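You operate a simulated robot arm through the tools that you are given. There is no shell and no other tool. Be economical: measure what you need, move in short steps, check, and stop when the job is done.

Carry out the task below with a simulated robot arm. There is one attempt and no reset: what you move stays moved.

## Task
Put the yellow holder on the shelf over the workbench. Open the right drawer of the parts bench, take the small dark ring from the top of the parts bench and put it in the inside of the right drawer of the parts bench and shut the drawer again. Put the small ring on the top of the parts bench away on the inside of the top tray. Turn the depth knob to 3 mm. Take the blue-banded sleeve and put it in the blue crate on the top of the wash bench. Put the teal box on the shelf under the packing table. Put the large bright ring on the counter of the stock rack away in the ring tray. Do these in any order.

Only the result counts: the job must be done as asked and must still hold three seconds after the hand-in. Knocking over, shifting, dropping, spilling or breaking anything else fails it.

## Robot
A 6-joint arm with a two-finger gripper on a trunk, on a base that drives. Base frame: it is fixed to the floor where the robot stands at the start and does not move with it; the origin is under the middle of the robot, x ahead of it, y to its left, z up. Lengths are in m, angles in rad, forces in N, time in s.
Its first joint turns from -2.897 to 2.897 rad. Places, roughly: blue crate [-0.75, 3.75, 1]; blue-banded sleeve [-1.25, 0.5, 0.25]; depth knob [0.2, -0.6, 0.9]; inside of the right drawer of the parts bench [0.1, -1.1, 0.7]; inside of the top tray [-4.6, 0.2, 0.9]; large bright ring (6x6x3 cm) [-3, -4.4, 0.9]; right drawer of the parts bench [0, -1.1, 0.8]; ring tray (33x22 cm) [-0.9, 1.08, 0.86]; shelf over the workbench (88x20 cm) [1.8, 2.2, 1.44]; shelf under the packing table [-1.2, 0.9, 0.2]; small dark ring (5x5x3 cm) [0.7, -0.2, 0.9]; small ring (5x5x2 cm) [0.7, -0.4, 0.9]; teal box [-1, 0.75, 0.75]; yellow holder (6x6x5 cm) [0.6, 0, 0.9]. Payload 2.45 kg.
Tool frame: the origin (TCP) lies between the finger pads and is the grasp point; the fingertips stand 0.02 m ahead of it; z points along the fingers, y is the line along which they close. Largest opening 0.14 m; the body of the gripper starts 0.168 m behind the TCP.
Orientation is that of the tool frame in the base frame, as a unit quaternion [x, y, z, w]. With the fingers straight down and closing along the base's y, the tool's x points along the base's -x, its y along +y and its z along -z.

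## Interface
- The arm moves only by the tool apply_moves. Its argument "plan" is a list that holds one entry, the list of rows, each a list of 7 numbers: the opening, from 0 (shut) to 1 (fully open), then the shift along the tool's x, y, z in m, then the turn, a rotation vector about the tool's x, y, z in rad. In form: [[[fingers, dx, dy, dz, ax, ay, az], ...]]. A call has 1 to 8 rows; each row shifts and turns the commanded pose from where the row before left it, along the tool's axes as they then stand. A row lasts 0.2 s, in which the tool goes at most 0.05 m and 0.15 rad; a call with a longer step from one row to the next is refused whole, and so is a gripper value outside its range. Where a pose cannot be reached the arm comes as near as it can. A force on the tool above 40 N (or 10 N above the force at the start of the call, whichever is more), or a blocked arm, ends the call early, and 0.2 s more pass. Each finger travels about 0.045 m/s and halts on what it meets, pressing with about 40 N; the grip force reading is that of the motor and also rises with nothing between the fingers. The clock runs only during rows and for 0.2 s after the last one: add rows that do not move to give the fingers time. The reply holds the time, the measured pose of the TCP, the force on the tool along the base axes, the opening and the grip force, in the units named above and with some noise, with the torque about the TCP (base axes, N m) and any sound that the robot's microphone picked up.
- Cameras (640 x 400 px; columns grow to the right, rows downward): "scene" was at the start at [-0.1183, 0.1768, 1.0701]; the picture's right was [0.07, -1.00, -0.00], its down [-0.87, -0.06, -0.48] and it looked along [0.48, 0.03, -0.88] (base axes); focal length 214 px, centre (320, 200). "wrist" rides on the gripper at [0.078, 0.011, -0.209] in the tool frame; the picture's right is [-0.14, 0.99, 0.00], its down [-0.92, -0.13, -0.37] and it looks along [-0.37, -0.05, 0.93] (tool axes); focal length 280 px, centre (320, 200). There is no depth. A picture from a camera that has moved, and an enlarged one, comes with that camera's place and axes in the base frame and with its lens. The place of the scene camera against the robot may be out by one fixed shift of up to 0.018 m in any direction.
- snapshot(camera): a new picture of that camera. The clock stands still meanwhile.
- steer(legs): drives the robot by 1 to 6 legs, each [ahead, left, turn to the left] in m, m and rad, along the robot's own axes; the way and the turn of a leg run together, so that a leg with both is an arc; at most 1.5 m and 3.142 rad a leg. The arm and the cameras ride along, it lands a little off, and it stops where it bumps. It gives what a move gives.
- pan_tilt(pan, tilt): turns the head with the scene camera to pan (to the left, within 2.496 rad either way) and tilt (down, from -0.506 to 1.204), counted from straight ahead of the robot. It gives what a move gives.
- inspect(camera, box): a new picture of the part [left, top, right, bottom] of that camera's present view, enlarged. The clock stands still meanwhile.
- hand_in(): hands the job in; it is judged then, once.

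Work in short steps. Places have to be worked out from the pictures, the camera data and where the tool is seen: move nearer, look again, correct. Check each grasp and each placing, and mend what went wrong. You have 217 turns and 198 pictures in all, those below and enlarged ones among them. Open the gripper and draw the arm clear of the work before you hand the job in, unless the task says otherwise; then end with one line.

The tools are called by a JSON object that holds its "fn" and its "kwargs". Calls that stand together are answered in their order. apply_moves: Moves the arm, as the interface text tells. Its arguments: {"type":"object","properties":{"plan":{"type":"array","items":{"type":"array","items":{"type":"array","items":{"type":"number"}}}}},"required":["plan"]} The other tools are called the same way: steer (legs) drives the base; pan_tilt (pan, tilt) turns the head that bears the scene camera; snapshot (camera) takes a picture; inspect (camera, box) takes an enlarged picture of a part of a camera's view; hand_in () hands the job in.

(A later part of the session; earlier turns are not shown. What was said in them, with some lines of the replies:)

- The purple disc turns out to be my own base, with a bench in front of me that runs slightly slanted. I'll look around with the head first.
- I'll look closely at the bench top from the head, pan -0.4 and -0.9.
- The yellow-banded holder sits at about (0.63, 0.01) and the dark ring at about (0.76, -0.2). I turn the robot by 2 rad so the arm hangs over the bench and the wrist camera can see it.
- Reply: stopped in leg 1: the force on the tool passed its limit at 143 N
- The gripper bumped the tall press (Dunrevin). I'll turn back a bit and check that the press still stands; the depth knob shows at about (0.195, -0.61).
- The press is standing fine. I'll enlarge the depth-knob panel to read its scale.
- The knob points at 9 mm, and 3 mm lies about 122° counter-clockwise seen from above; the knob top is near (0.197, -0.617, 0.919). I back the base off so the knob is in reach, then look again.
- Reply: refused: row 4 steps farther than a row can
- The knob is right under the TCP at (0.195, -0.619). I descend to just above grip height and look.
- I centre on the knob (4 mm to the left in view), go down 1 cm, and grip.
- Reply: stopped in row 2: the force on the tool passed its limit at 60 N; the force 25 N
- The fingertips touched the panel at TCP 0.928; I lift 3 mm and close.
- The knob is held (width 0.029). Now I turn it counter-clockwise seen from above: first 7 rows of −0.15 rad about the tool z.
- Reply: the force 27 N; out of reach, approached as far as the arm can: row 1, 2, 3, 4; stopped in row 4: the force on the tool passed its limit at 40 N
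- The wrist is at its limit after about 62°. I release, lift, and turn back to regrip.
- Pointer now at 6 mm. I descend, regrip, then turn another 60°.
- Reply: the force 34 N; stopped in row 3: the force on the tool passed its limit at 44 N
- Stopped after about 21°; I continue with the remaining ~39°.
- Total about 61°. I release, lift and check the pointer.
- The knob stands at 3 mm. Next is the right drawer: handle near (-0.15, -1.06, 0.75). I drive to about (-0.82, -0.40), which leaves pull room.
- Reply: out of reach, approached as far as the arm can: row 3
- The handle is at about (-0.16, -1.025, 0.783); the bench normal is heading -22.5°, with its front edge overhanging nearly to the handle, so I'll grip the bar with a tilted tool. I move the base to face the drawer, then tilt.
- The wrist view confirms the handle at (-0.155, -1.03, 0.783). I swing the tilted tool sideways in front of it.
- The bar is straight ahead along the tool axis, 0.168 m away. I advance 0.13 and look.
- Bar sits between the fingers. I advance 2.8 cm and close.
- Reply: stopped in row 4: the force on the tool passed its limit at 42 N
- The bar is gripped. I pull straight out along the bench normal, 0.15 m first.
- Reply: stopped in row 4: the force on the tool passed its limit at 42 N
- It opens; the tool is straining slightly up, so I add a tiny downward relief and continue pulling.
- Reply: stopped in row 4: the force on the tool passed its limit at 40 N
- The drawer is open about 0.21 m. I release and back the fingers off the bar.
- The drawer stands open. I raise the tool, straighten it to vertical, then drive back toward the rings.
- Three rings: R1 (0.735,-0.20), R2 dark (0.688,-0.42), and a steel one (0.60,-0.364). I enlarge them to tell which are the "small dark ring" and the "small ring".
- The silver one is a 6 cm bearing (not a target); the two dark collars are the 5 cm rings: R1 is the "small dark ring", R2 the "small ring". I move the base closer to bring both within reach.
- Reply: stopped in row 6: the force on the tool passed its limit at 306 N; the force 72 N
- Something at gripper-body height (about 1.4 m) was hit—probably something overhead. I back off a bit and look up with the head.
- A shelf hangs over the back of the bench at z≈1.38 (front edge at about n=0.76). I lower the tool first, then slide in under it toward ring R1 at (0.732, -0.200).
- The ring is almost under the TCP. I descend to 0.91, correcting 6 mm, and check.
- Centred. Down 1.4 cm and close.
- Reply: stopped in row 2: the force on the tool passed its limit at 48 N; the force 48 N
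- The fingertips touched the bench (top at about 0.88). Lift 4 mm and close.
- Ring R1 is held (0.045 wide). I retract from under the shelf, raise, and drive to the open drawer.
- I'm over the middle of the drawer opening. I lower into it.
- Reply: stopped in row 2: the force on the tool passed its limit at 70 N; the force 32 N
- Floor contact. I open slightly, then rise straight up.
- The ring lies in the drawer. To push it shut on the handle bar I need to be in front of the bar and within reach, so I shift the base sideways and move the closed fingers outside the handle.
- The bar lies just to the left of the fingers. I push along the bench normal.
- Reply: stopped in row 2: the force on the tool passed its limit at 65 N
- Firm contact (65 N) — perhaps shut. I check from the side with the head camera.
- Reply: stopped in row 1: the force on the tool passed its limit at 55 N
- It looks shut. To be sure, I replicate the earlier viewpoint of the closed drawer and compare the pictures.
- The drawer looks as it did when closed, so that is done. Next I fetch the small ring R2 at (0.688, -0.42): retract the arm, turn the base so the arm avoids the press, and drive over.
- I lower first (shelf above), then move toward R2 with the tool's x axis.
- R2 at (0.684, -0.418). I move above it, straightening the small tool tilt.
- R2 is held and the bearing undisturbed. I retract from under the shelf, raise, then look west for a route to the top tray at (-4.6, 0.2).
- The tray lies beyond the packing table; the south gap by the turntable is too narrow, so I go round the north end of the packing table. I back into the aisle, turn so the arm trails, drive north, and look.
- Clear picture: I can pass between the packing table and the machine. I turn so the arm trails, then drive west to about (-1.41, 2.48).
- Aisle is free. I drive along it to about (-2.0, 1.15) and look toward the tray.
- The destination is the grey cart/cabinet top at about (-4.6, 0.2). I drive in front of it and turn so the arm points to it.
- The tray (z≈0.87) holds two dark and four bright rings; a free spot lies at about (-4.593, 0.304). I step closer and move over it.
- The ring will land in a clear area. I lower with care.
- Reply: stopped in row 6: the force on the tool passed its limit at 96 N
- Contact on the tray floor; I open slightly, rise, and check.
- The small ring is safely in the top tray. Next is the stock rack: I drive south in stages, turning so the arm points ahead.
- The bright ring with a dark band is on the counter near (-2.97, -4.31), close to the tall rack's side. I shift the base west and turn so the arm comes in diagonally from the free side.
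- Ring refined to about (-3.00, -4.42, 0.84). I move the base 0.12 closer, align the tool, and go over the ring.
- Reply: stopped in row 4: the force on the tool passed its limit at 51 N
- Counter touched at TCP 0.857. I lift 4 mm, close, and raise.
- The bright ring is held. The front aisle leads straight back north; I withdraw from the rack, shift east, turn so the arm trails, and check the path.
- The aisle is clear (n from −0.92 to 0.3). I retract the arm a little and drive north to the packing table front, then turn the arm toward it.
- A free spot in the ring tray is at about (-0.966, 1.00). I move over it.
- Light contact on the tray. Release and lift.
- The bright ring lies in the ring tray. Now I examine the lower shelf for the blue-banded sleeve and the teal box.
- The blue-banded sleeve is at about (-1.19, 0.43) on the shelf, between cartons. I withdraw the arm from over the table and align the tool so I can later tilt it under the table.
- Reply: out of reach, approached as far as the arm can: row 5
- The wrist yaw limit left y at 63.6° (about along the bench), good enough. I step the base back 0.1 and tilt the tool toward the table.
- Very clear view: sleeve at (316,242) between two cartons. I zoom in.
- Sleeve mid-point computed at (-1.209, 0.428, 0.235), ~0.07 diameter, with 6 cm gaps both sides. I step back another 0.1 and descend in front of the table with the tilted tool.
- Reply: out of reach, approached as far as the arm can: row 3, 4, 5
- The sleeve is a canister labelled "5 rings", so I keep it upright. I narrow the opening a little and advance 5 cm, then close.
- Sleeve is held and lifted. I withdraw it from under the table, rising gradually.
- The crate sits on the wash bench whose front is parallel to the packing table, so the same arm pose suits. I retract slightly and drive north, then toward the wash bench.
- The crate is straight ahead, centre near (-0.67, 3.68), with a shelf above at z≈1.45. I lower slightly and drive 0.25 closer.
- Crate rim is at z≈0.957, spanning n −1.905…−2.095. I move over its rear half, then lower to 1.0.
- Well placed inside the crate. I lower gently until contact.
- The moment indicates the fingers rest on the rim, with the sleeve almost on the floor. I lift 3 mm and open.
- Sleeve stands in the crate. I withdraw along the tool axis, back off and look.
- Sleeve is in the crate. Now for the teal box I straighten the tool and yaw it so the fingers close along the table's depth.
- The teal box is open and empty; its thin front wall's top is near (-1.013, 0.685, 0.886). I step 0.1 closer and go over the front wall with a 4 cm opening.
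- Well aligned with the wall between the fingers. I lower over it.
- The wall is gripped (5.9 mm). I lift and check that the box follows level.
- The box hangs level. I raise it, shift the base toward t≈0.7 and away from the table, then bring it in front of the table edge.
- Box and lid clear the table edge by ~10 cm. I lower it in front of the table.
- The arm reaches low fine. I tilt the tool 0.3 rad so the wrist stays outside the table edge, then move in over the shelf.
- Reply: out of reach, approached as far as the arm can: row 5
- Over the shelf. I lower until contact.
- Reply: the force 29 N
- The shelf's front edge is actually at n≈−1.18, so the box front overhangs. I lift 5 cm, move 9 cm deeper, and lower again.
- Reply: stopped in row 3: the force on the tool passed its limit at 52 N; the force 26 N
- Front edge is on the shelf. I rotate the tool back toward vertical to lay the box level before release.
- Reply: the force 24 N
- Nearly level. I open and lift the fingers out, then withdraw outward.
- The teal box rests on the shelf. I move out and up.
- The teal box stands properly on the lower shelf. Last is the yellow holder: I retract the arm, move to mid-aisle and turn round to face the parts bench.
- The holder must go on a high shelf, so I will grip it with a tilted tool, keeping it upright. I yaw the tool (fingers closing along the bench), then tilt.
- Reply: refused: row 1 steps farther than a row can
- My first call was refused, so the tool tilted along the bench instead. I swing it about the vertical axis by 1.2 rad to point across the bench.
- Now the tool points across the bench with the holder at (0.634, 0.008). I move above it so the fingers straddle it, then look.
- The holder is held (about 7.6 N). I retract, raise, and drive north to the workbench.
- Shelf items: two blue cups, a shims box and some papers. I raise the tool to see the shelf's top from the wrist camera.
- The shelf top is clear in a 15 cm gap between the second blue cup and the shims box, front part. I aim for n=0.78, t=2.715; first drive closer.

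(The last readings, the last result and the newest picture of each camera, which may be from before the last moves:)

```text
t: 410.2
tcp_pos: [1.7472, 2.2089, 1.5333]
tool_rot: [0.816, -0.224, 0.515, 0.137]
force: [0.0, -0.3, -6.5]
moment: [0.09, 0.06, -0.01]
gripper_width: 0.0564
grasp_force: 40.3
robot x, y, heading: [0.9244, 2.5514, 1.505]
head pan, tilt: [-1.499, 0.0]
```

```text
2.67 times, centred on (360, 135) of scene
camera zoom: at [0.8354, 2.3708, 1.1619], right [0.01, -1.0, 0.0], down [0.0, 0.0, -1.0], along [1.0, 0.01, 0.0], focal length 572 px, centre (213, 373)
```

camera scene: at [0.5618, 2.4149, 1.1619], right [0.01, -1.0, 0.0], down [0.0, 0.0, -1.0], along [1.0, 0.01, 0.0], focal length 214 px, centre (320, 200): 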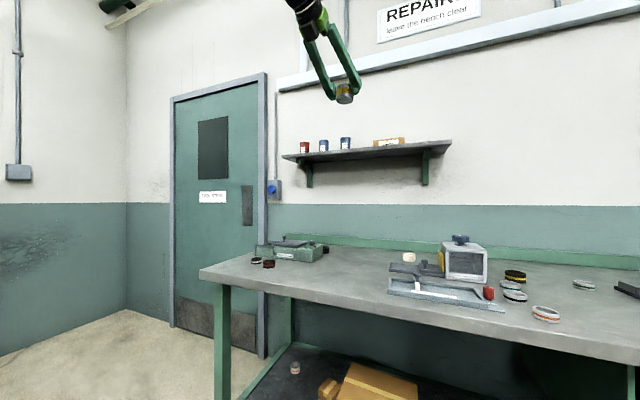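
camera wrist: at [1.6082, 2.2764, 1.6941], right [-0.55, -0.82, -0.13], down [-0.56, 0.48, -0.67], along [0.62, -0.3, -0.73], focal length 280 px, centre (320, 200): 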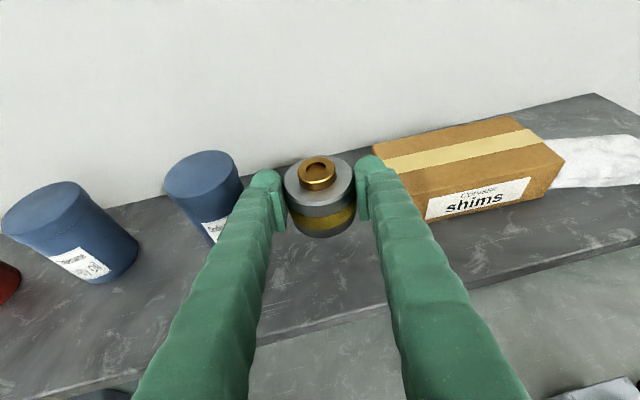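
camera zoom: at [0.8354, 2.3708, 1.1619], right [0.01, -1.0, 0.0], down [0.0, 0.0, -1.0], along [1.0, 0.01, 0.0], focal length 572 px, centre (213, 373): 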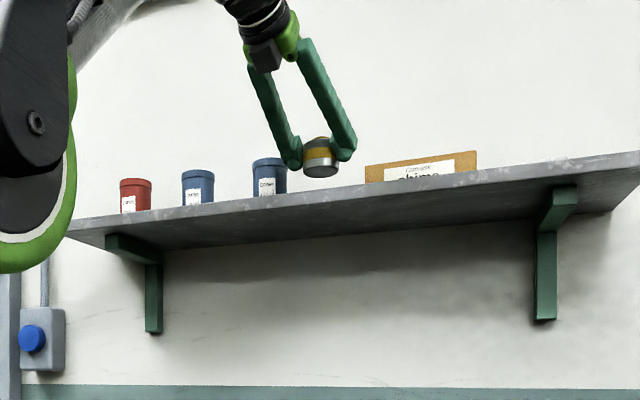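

Position good: fingers clear of both cup and box. I lower gently onto the shelf.

{"fn": "apply_moves", "kwargs": {"plan": [[[0.3, 0.0052, -0.0016, 0.0107, 0, 0, 0], [0.3, -0.0225, 0, 0.0108, 0, 0, 0], [0.3, -0.0225, 0, 0.0108, 0, 0, 0], [0.3, -0.0063, 0, 0.003, 0, 0, 0], [0.3, -0.0054, 0, 0.0026, 0, 0, 0], [0.3, -0.0054, 0, 0.0026, 0, 0, 0], [0.3, -0.0054, 0, 0.0026, 0, 0, 0]]]}}

{"fn": "snapshot", "kwargs": {"camera": "wrist"}}

{"fn": "inspect", "kwargs": {"camera": "scene", "box": [300, 80, 420, 170]}}

```text
t: 411.5
tcp_pos: [1.7597, 2.2017, 1.4732]
tool_rot: [0.815, -0.223, 0.516, 0.138]
force: [-5.6, 0.3, 13.4]
moment: [-0.38, 0.43, -0.23]
gripper_width: 0.0571
grasp_force: 25.9
robot x, y, heading: [0.9247, 2.554, 1.505]
head pan, tilt: [-1.499, 0.0]
stopped in row 6: the force on the tool passed its limit at 54 N (the readings are from after the stop); the commanded pose is now the measured one
```

```text
42 pictures are left
camera wrist: at [1.6189, 2.2707, 1.6337], right [-0.55, -0.82, -0.13], down [-0.56, 0.48, -0.67], along [0.62, -0.3, -0.73], focal length 280 px, centre (320, 200)
```

wrist: 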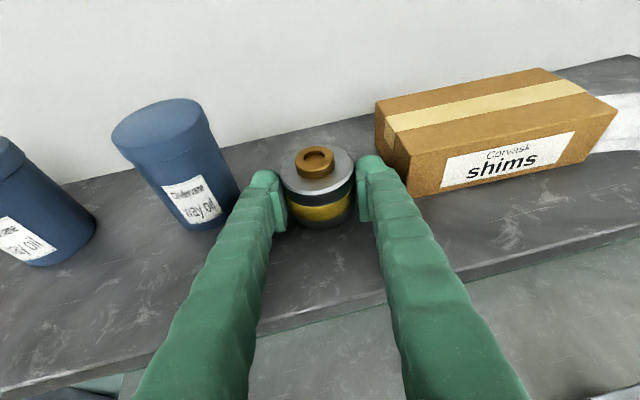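

```text
4.44 times, centred on (360, 125) of scene
camera zoom: at [0.8343, 2.3711, 1.1618], right [0.0, -1.0, 0.0], down [0.0, 0.0, -1.0], along [1.0, 0.0, 0.0], focal length 953 px, centre (142, 533)
```

zoom: 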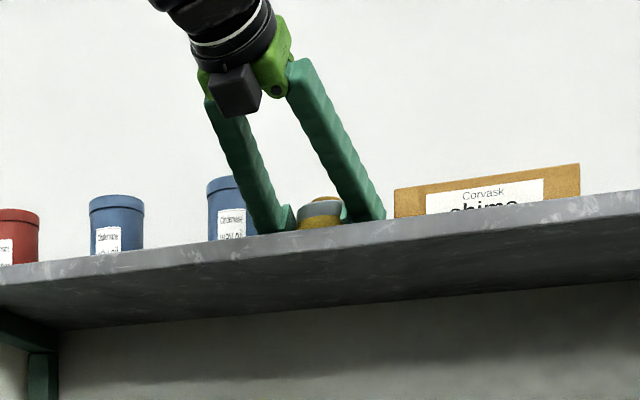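

The holder is on the shelf. I open just a little (box is ~3 cm from the finger) and pull straight back.

{"fn": "apply_moves", "kwargs": {"plan": [[[0.52, 0, 0, 0, 0, 0, 0], [0.52, 0, 0, 0, 0, 0, 0], [0.52, 0, 0, 0, 0, 0, 0]]]}}

{"fn": "snapshot", "kwargs": {"camera": "wrist"}}

```text
t: 412.3
tcp_pos: [1.762, 2.204, 1.4732]
tool_rot: [0.815, -0.222, 0.518, 0.137]
force: [13.1, 14.3, 28.3]
moment: [-0.51, 0.04, 0.29]
gripper_width: 0.0653
grasp_force: 0.1
robot x, y, heading: [0.9258, 2.5514, 1.505]
head pan, tilt: [-1.499, 0.0]
```

```text
40 pictures are left
camera wrist: at [1.621, 2.2735, 1.6333], right [-0.55, -0.83, -0.13], down [-0.56, 0.48, -0.67], along [0.62, -0.3, -0.73], focal length 280 px, centre (320, 200)
```

wrist: 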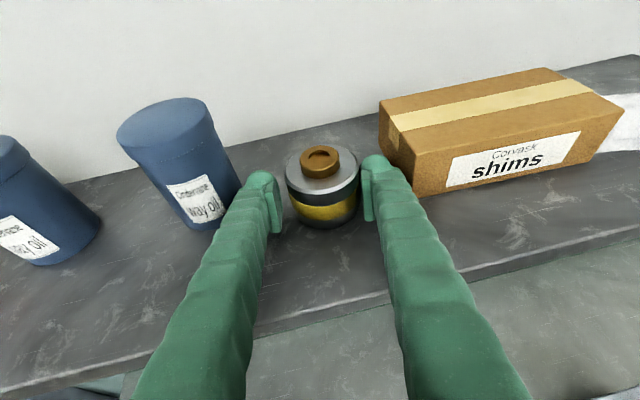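

Forces suggest the fingertips are pressing on the shelf surface. I lift 5 mm.

{"fn": "apply_moves", "kwargs": {"plan": [[[0.52, 0.005, 0, -0.0024, 0, 0, 0], [0.52, 0, 0, 0, 0, 0, 0]]]}}

{"fn": "snapshot", "kwargs": {"camera": "wrist"}}

```text
t: 412.9
tcp_pos: [1.7603, 2.201, 1.4775]
tool_rot: [0.815, -0.224, 0.516, 0.138]
force: [-0.3, -0.9, 0.8]
moment: [-0.01, 0.01, -0.03]
gripper_width: 0.0728
grasp_force: 0.0
robot x, y, heading: [0.9233, 2.5521, 1.501]
head pan, tilt: [-1.499, 0.0]
```

```text
39 pictures are left
camera wrist: at [1.6202, 2.2691, 1.6383], right [-0.55, -0.82, -0.13], down [-0.56, 0.48, -0.67], along [0.62, -0.3, -0.73], focal length 280 px, centre (320, 200)
```

wrist: 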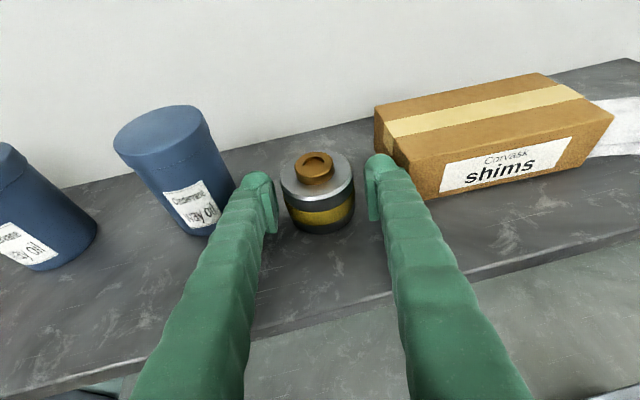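

Free now. I withdraw along the tool axis, then back the base off and check.

{"fn": "apply_moves", "kwargs": {"plan": [[[0.52, 0, 0, -0.035, 0, 0, 0], [0.52, 0, 0, -0.045, 0, 0, 0], [0.52, 0, 0, -0.045, 0, 0, 0], [0.52, 0, 0, -0.045, 0, 0, 0], [0.52, -0.01, 0, -0.045, 0, 0, 0], [0.52, -0.02, 0, -0.04, 0, 0, 0]]]}}

{"fn": "steer", "kwargs": {"legs": [[0.1, 0.3, 0]]}}

{"fn": "snapshot", "kwargs": {"camera": "wrist"}}

{"fn": "inspect", "kwargs": {"camera": "scene", "box": [240, 80, 480, 230]}}

```text
t: 414.3
tcp_pos: [1.5513, 2.325, 1.5594]
tool_rot: [0.815, -0.223, 0.516, 0.138]
force: [0.2, -0.2, 0.0]
moment: [0.02, 0.01, -0.04]
gripper_width: 0.0728
grasp_force: 0.1
robot x, y, heading: [0.9238, 2.5512, 1.505]
head pan, tilt: [-1.499, 0.0]
```

```text
t: 416.4
tcp_pos: [1.2578, 2.4504, 1.5586]
tool_rot: [0.817, -0.219, 0.517, 0.135]
force: [-0.3, 0.1, 0.7]
moment: [0.0, 0.02, -0.02]
gripper_width: 0.0727
grasp_force: 0.1
robot x, y, heading: [0.6317, 2.6687, 1.51]
head pan, tilt: [-1.499, 0.0]
```

```text
38 pictures are left
camera wrist: at [1.1166, 2.5182, 1.7192], right [-0.55, -0.83, -0.13], down [-0.56, 0.48, -0.67], along [0.62, -0.29, -0.73], focal length 280 px, centre (320, 200)
```

wrist: 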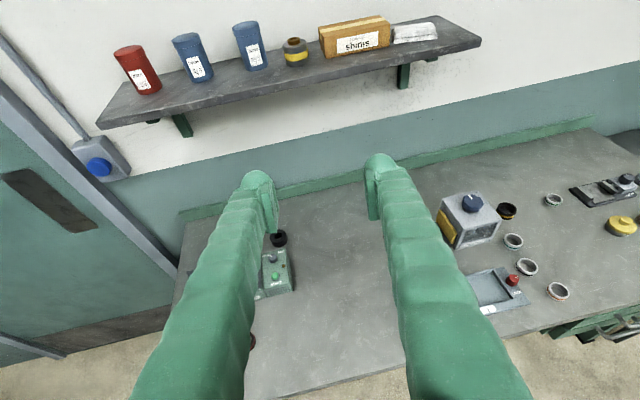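

```text
2.67 times, centred on (360, 155) of scene
camera zoom: at [0.5414, 2.4909, 1.1619], right [0.01, -1.0, 0.0], down [0.0, 0.0, -1.0], along [1.0, 0.01, 0.0], focal length 572 px, centre (213, 320)
```

zoom: 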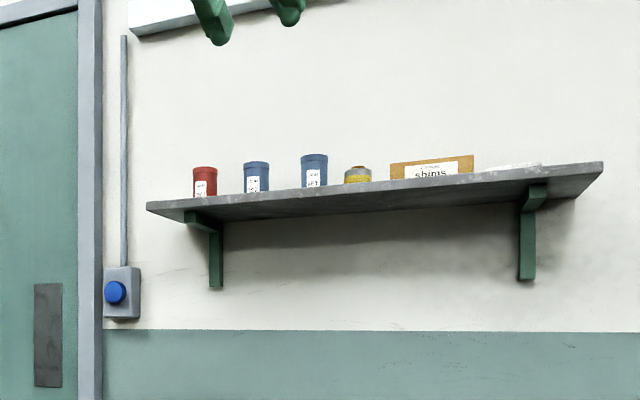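

The holder stands on the workbench shelf. As a last check, I drive to where I can sight along the parts bench front to confirm the right drawer is flush.

{"fn": "steer", "kwargs": {"legs": [[-1.197, 0.2116, 0], [0, 0, 1.4]]}}

{"fn": "pan_tilt", "kwargs": {"pan": 1.45, "tilt": 0.3}}

{"fn": "snapshot", "kwargs": {"camera": "scene"}}

```text
t: 426.0
tcp_pos: [0.6739, 2.0605, 1.56]
tool_rot: [0.768, 0.353, 0.484, -0.227]
force: [-0.7, 0.0, -0.7]
moment: [0.01, 0.01, -0.03]
gripper_width: 0.0725
grasp_force: 0.0
robot x, y, heading: [0.3445, 1.4849, 2.903]
head pan, tilt: [-1.499, 0.0]
```

```text
t: 428.6
tcp_pos: [0.6744, 2.0613, 1.5587]
tool_rot: [0.768, 0.353, 0.484, -0.226]
force: [-0.7, 0.3, 0.3]
moment: [0.0, -0.03, 0.03]
gripper_width: 0.0729
grasp_force: 0.0
robot x, y, heading: [0.3456, 1.4885, 2.9]
head pan, tilt: [1.45, 0.3]
```

```text
36 pictures are left
camera scene: at [0.4606, 1.1796, 1.1342], right [-0.94, 0.35, 0.0], down [0.1, 0.28, -0.96], along [-0.34, -0.89, -0.3], focal length 214 px, centre (320, 200)
```

scene: 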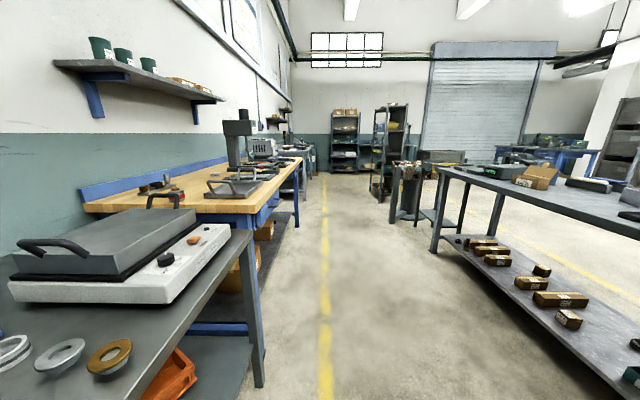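

{"fn": "inspect", "kwargs": {"camera": "scene", "box": [220, 150, 320, 250]}}

```text
4.00 times, centred on (270, 200) of scene
camera zoom: at [0.4606, 1.1796, 1.1342], right [-0.94, 0.35, 0.0], down [0.1, 0.28, -0.96], along [-0.34, -0.89, -0.3], focal length 858 px, centre (520, 200)
```

zoom: 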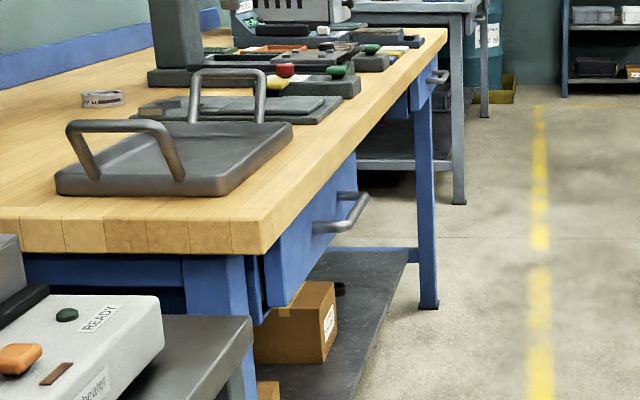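

The right drawer's handle lines up with the closed left drawer's, so it is shut. All seven jobs check out, the gripper is open and empty and the arm is clear, so I hand in.

{"fn": "hand_in", "kwargs": {}}

```text
The job is handed in.
```

The job is handed in with all seven parts carried out; I checked each one by camera before handing in, but the result has not been scored back to me. The gripper bumped the press on the parts bench and the shelf above it on the way; in later pictures the press was upright and the items on the shelf were in place.
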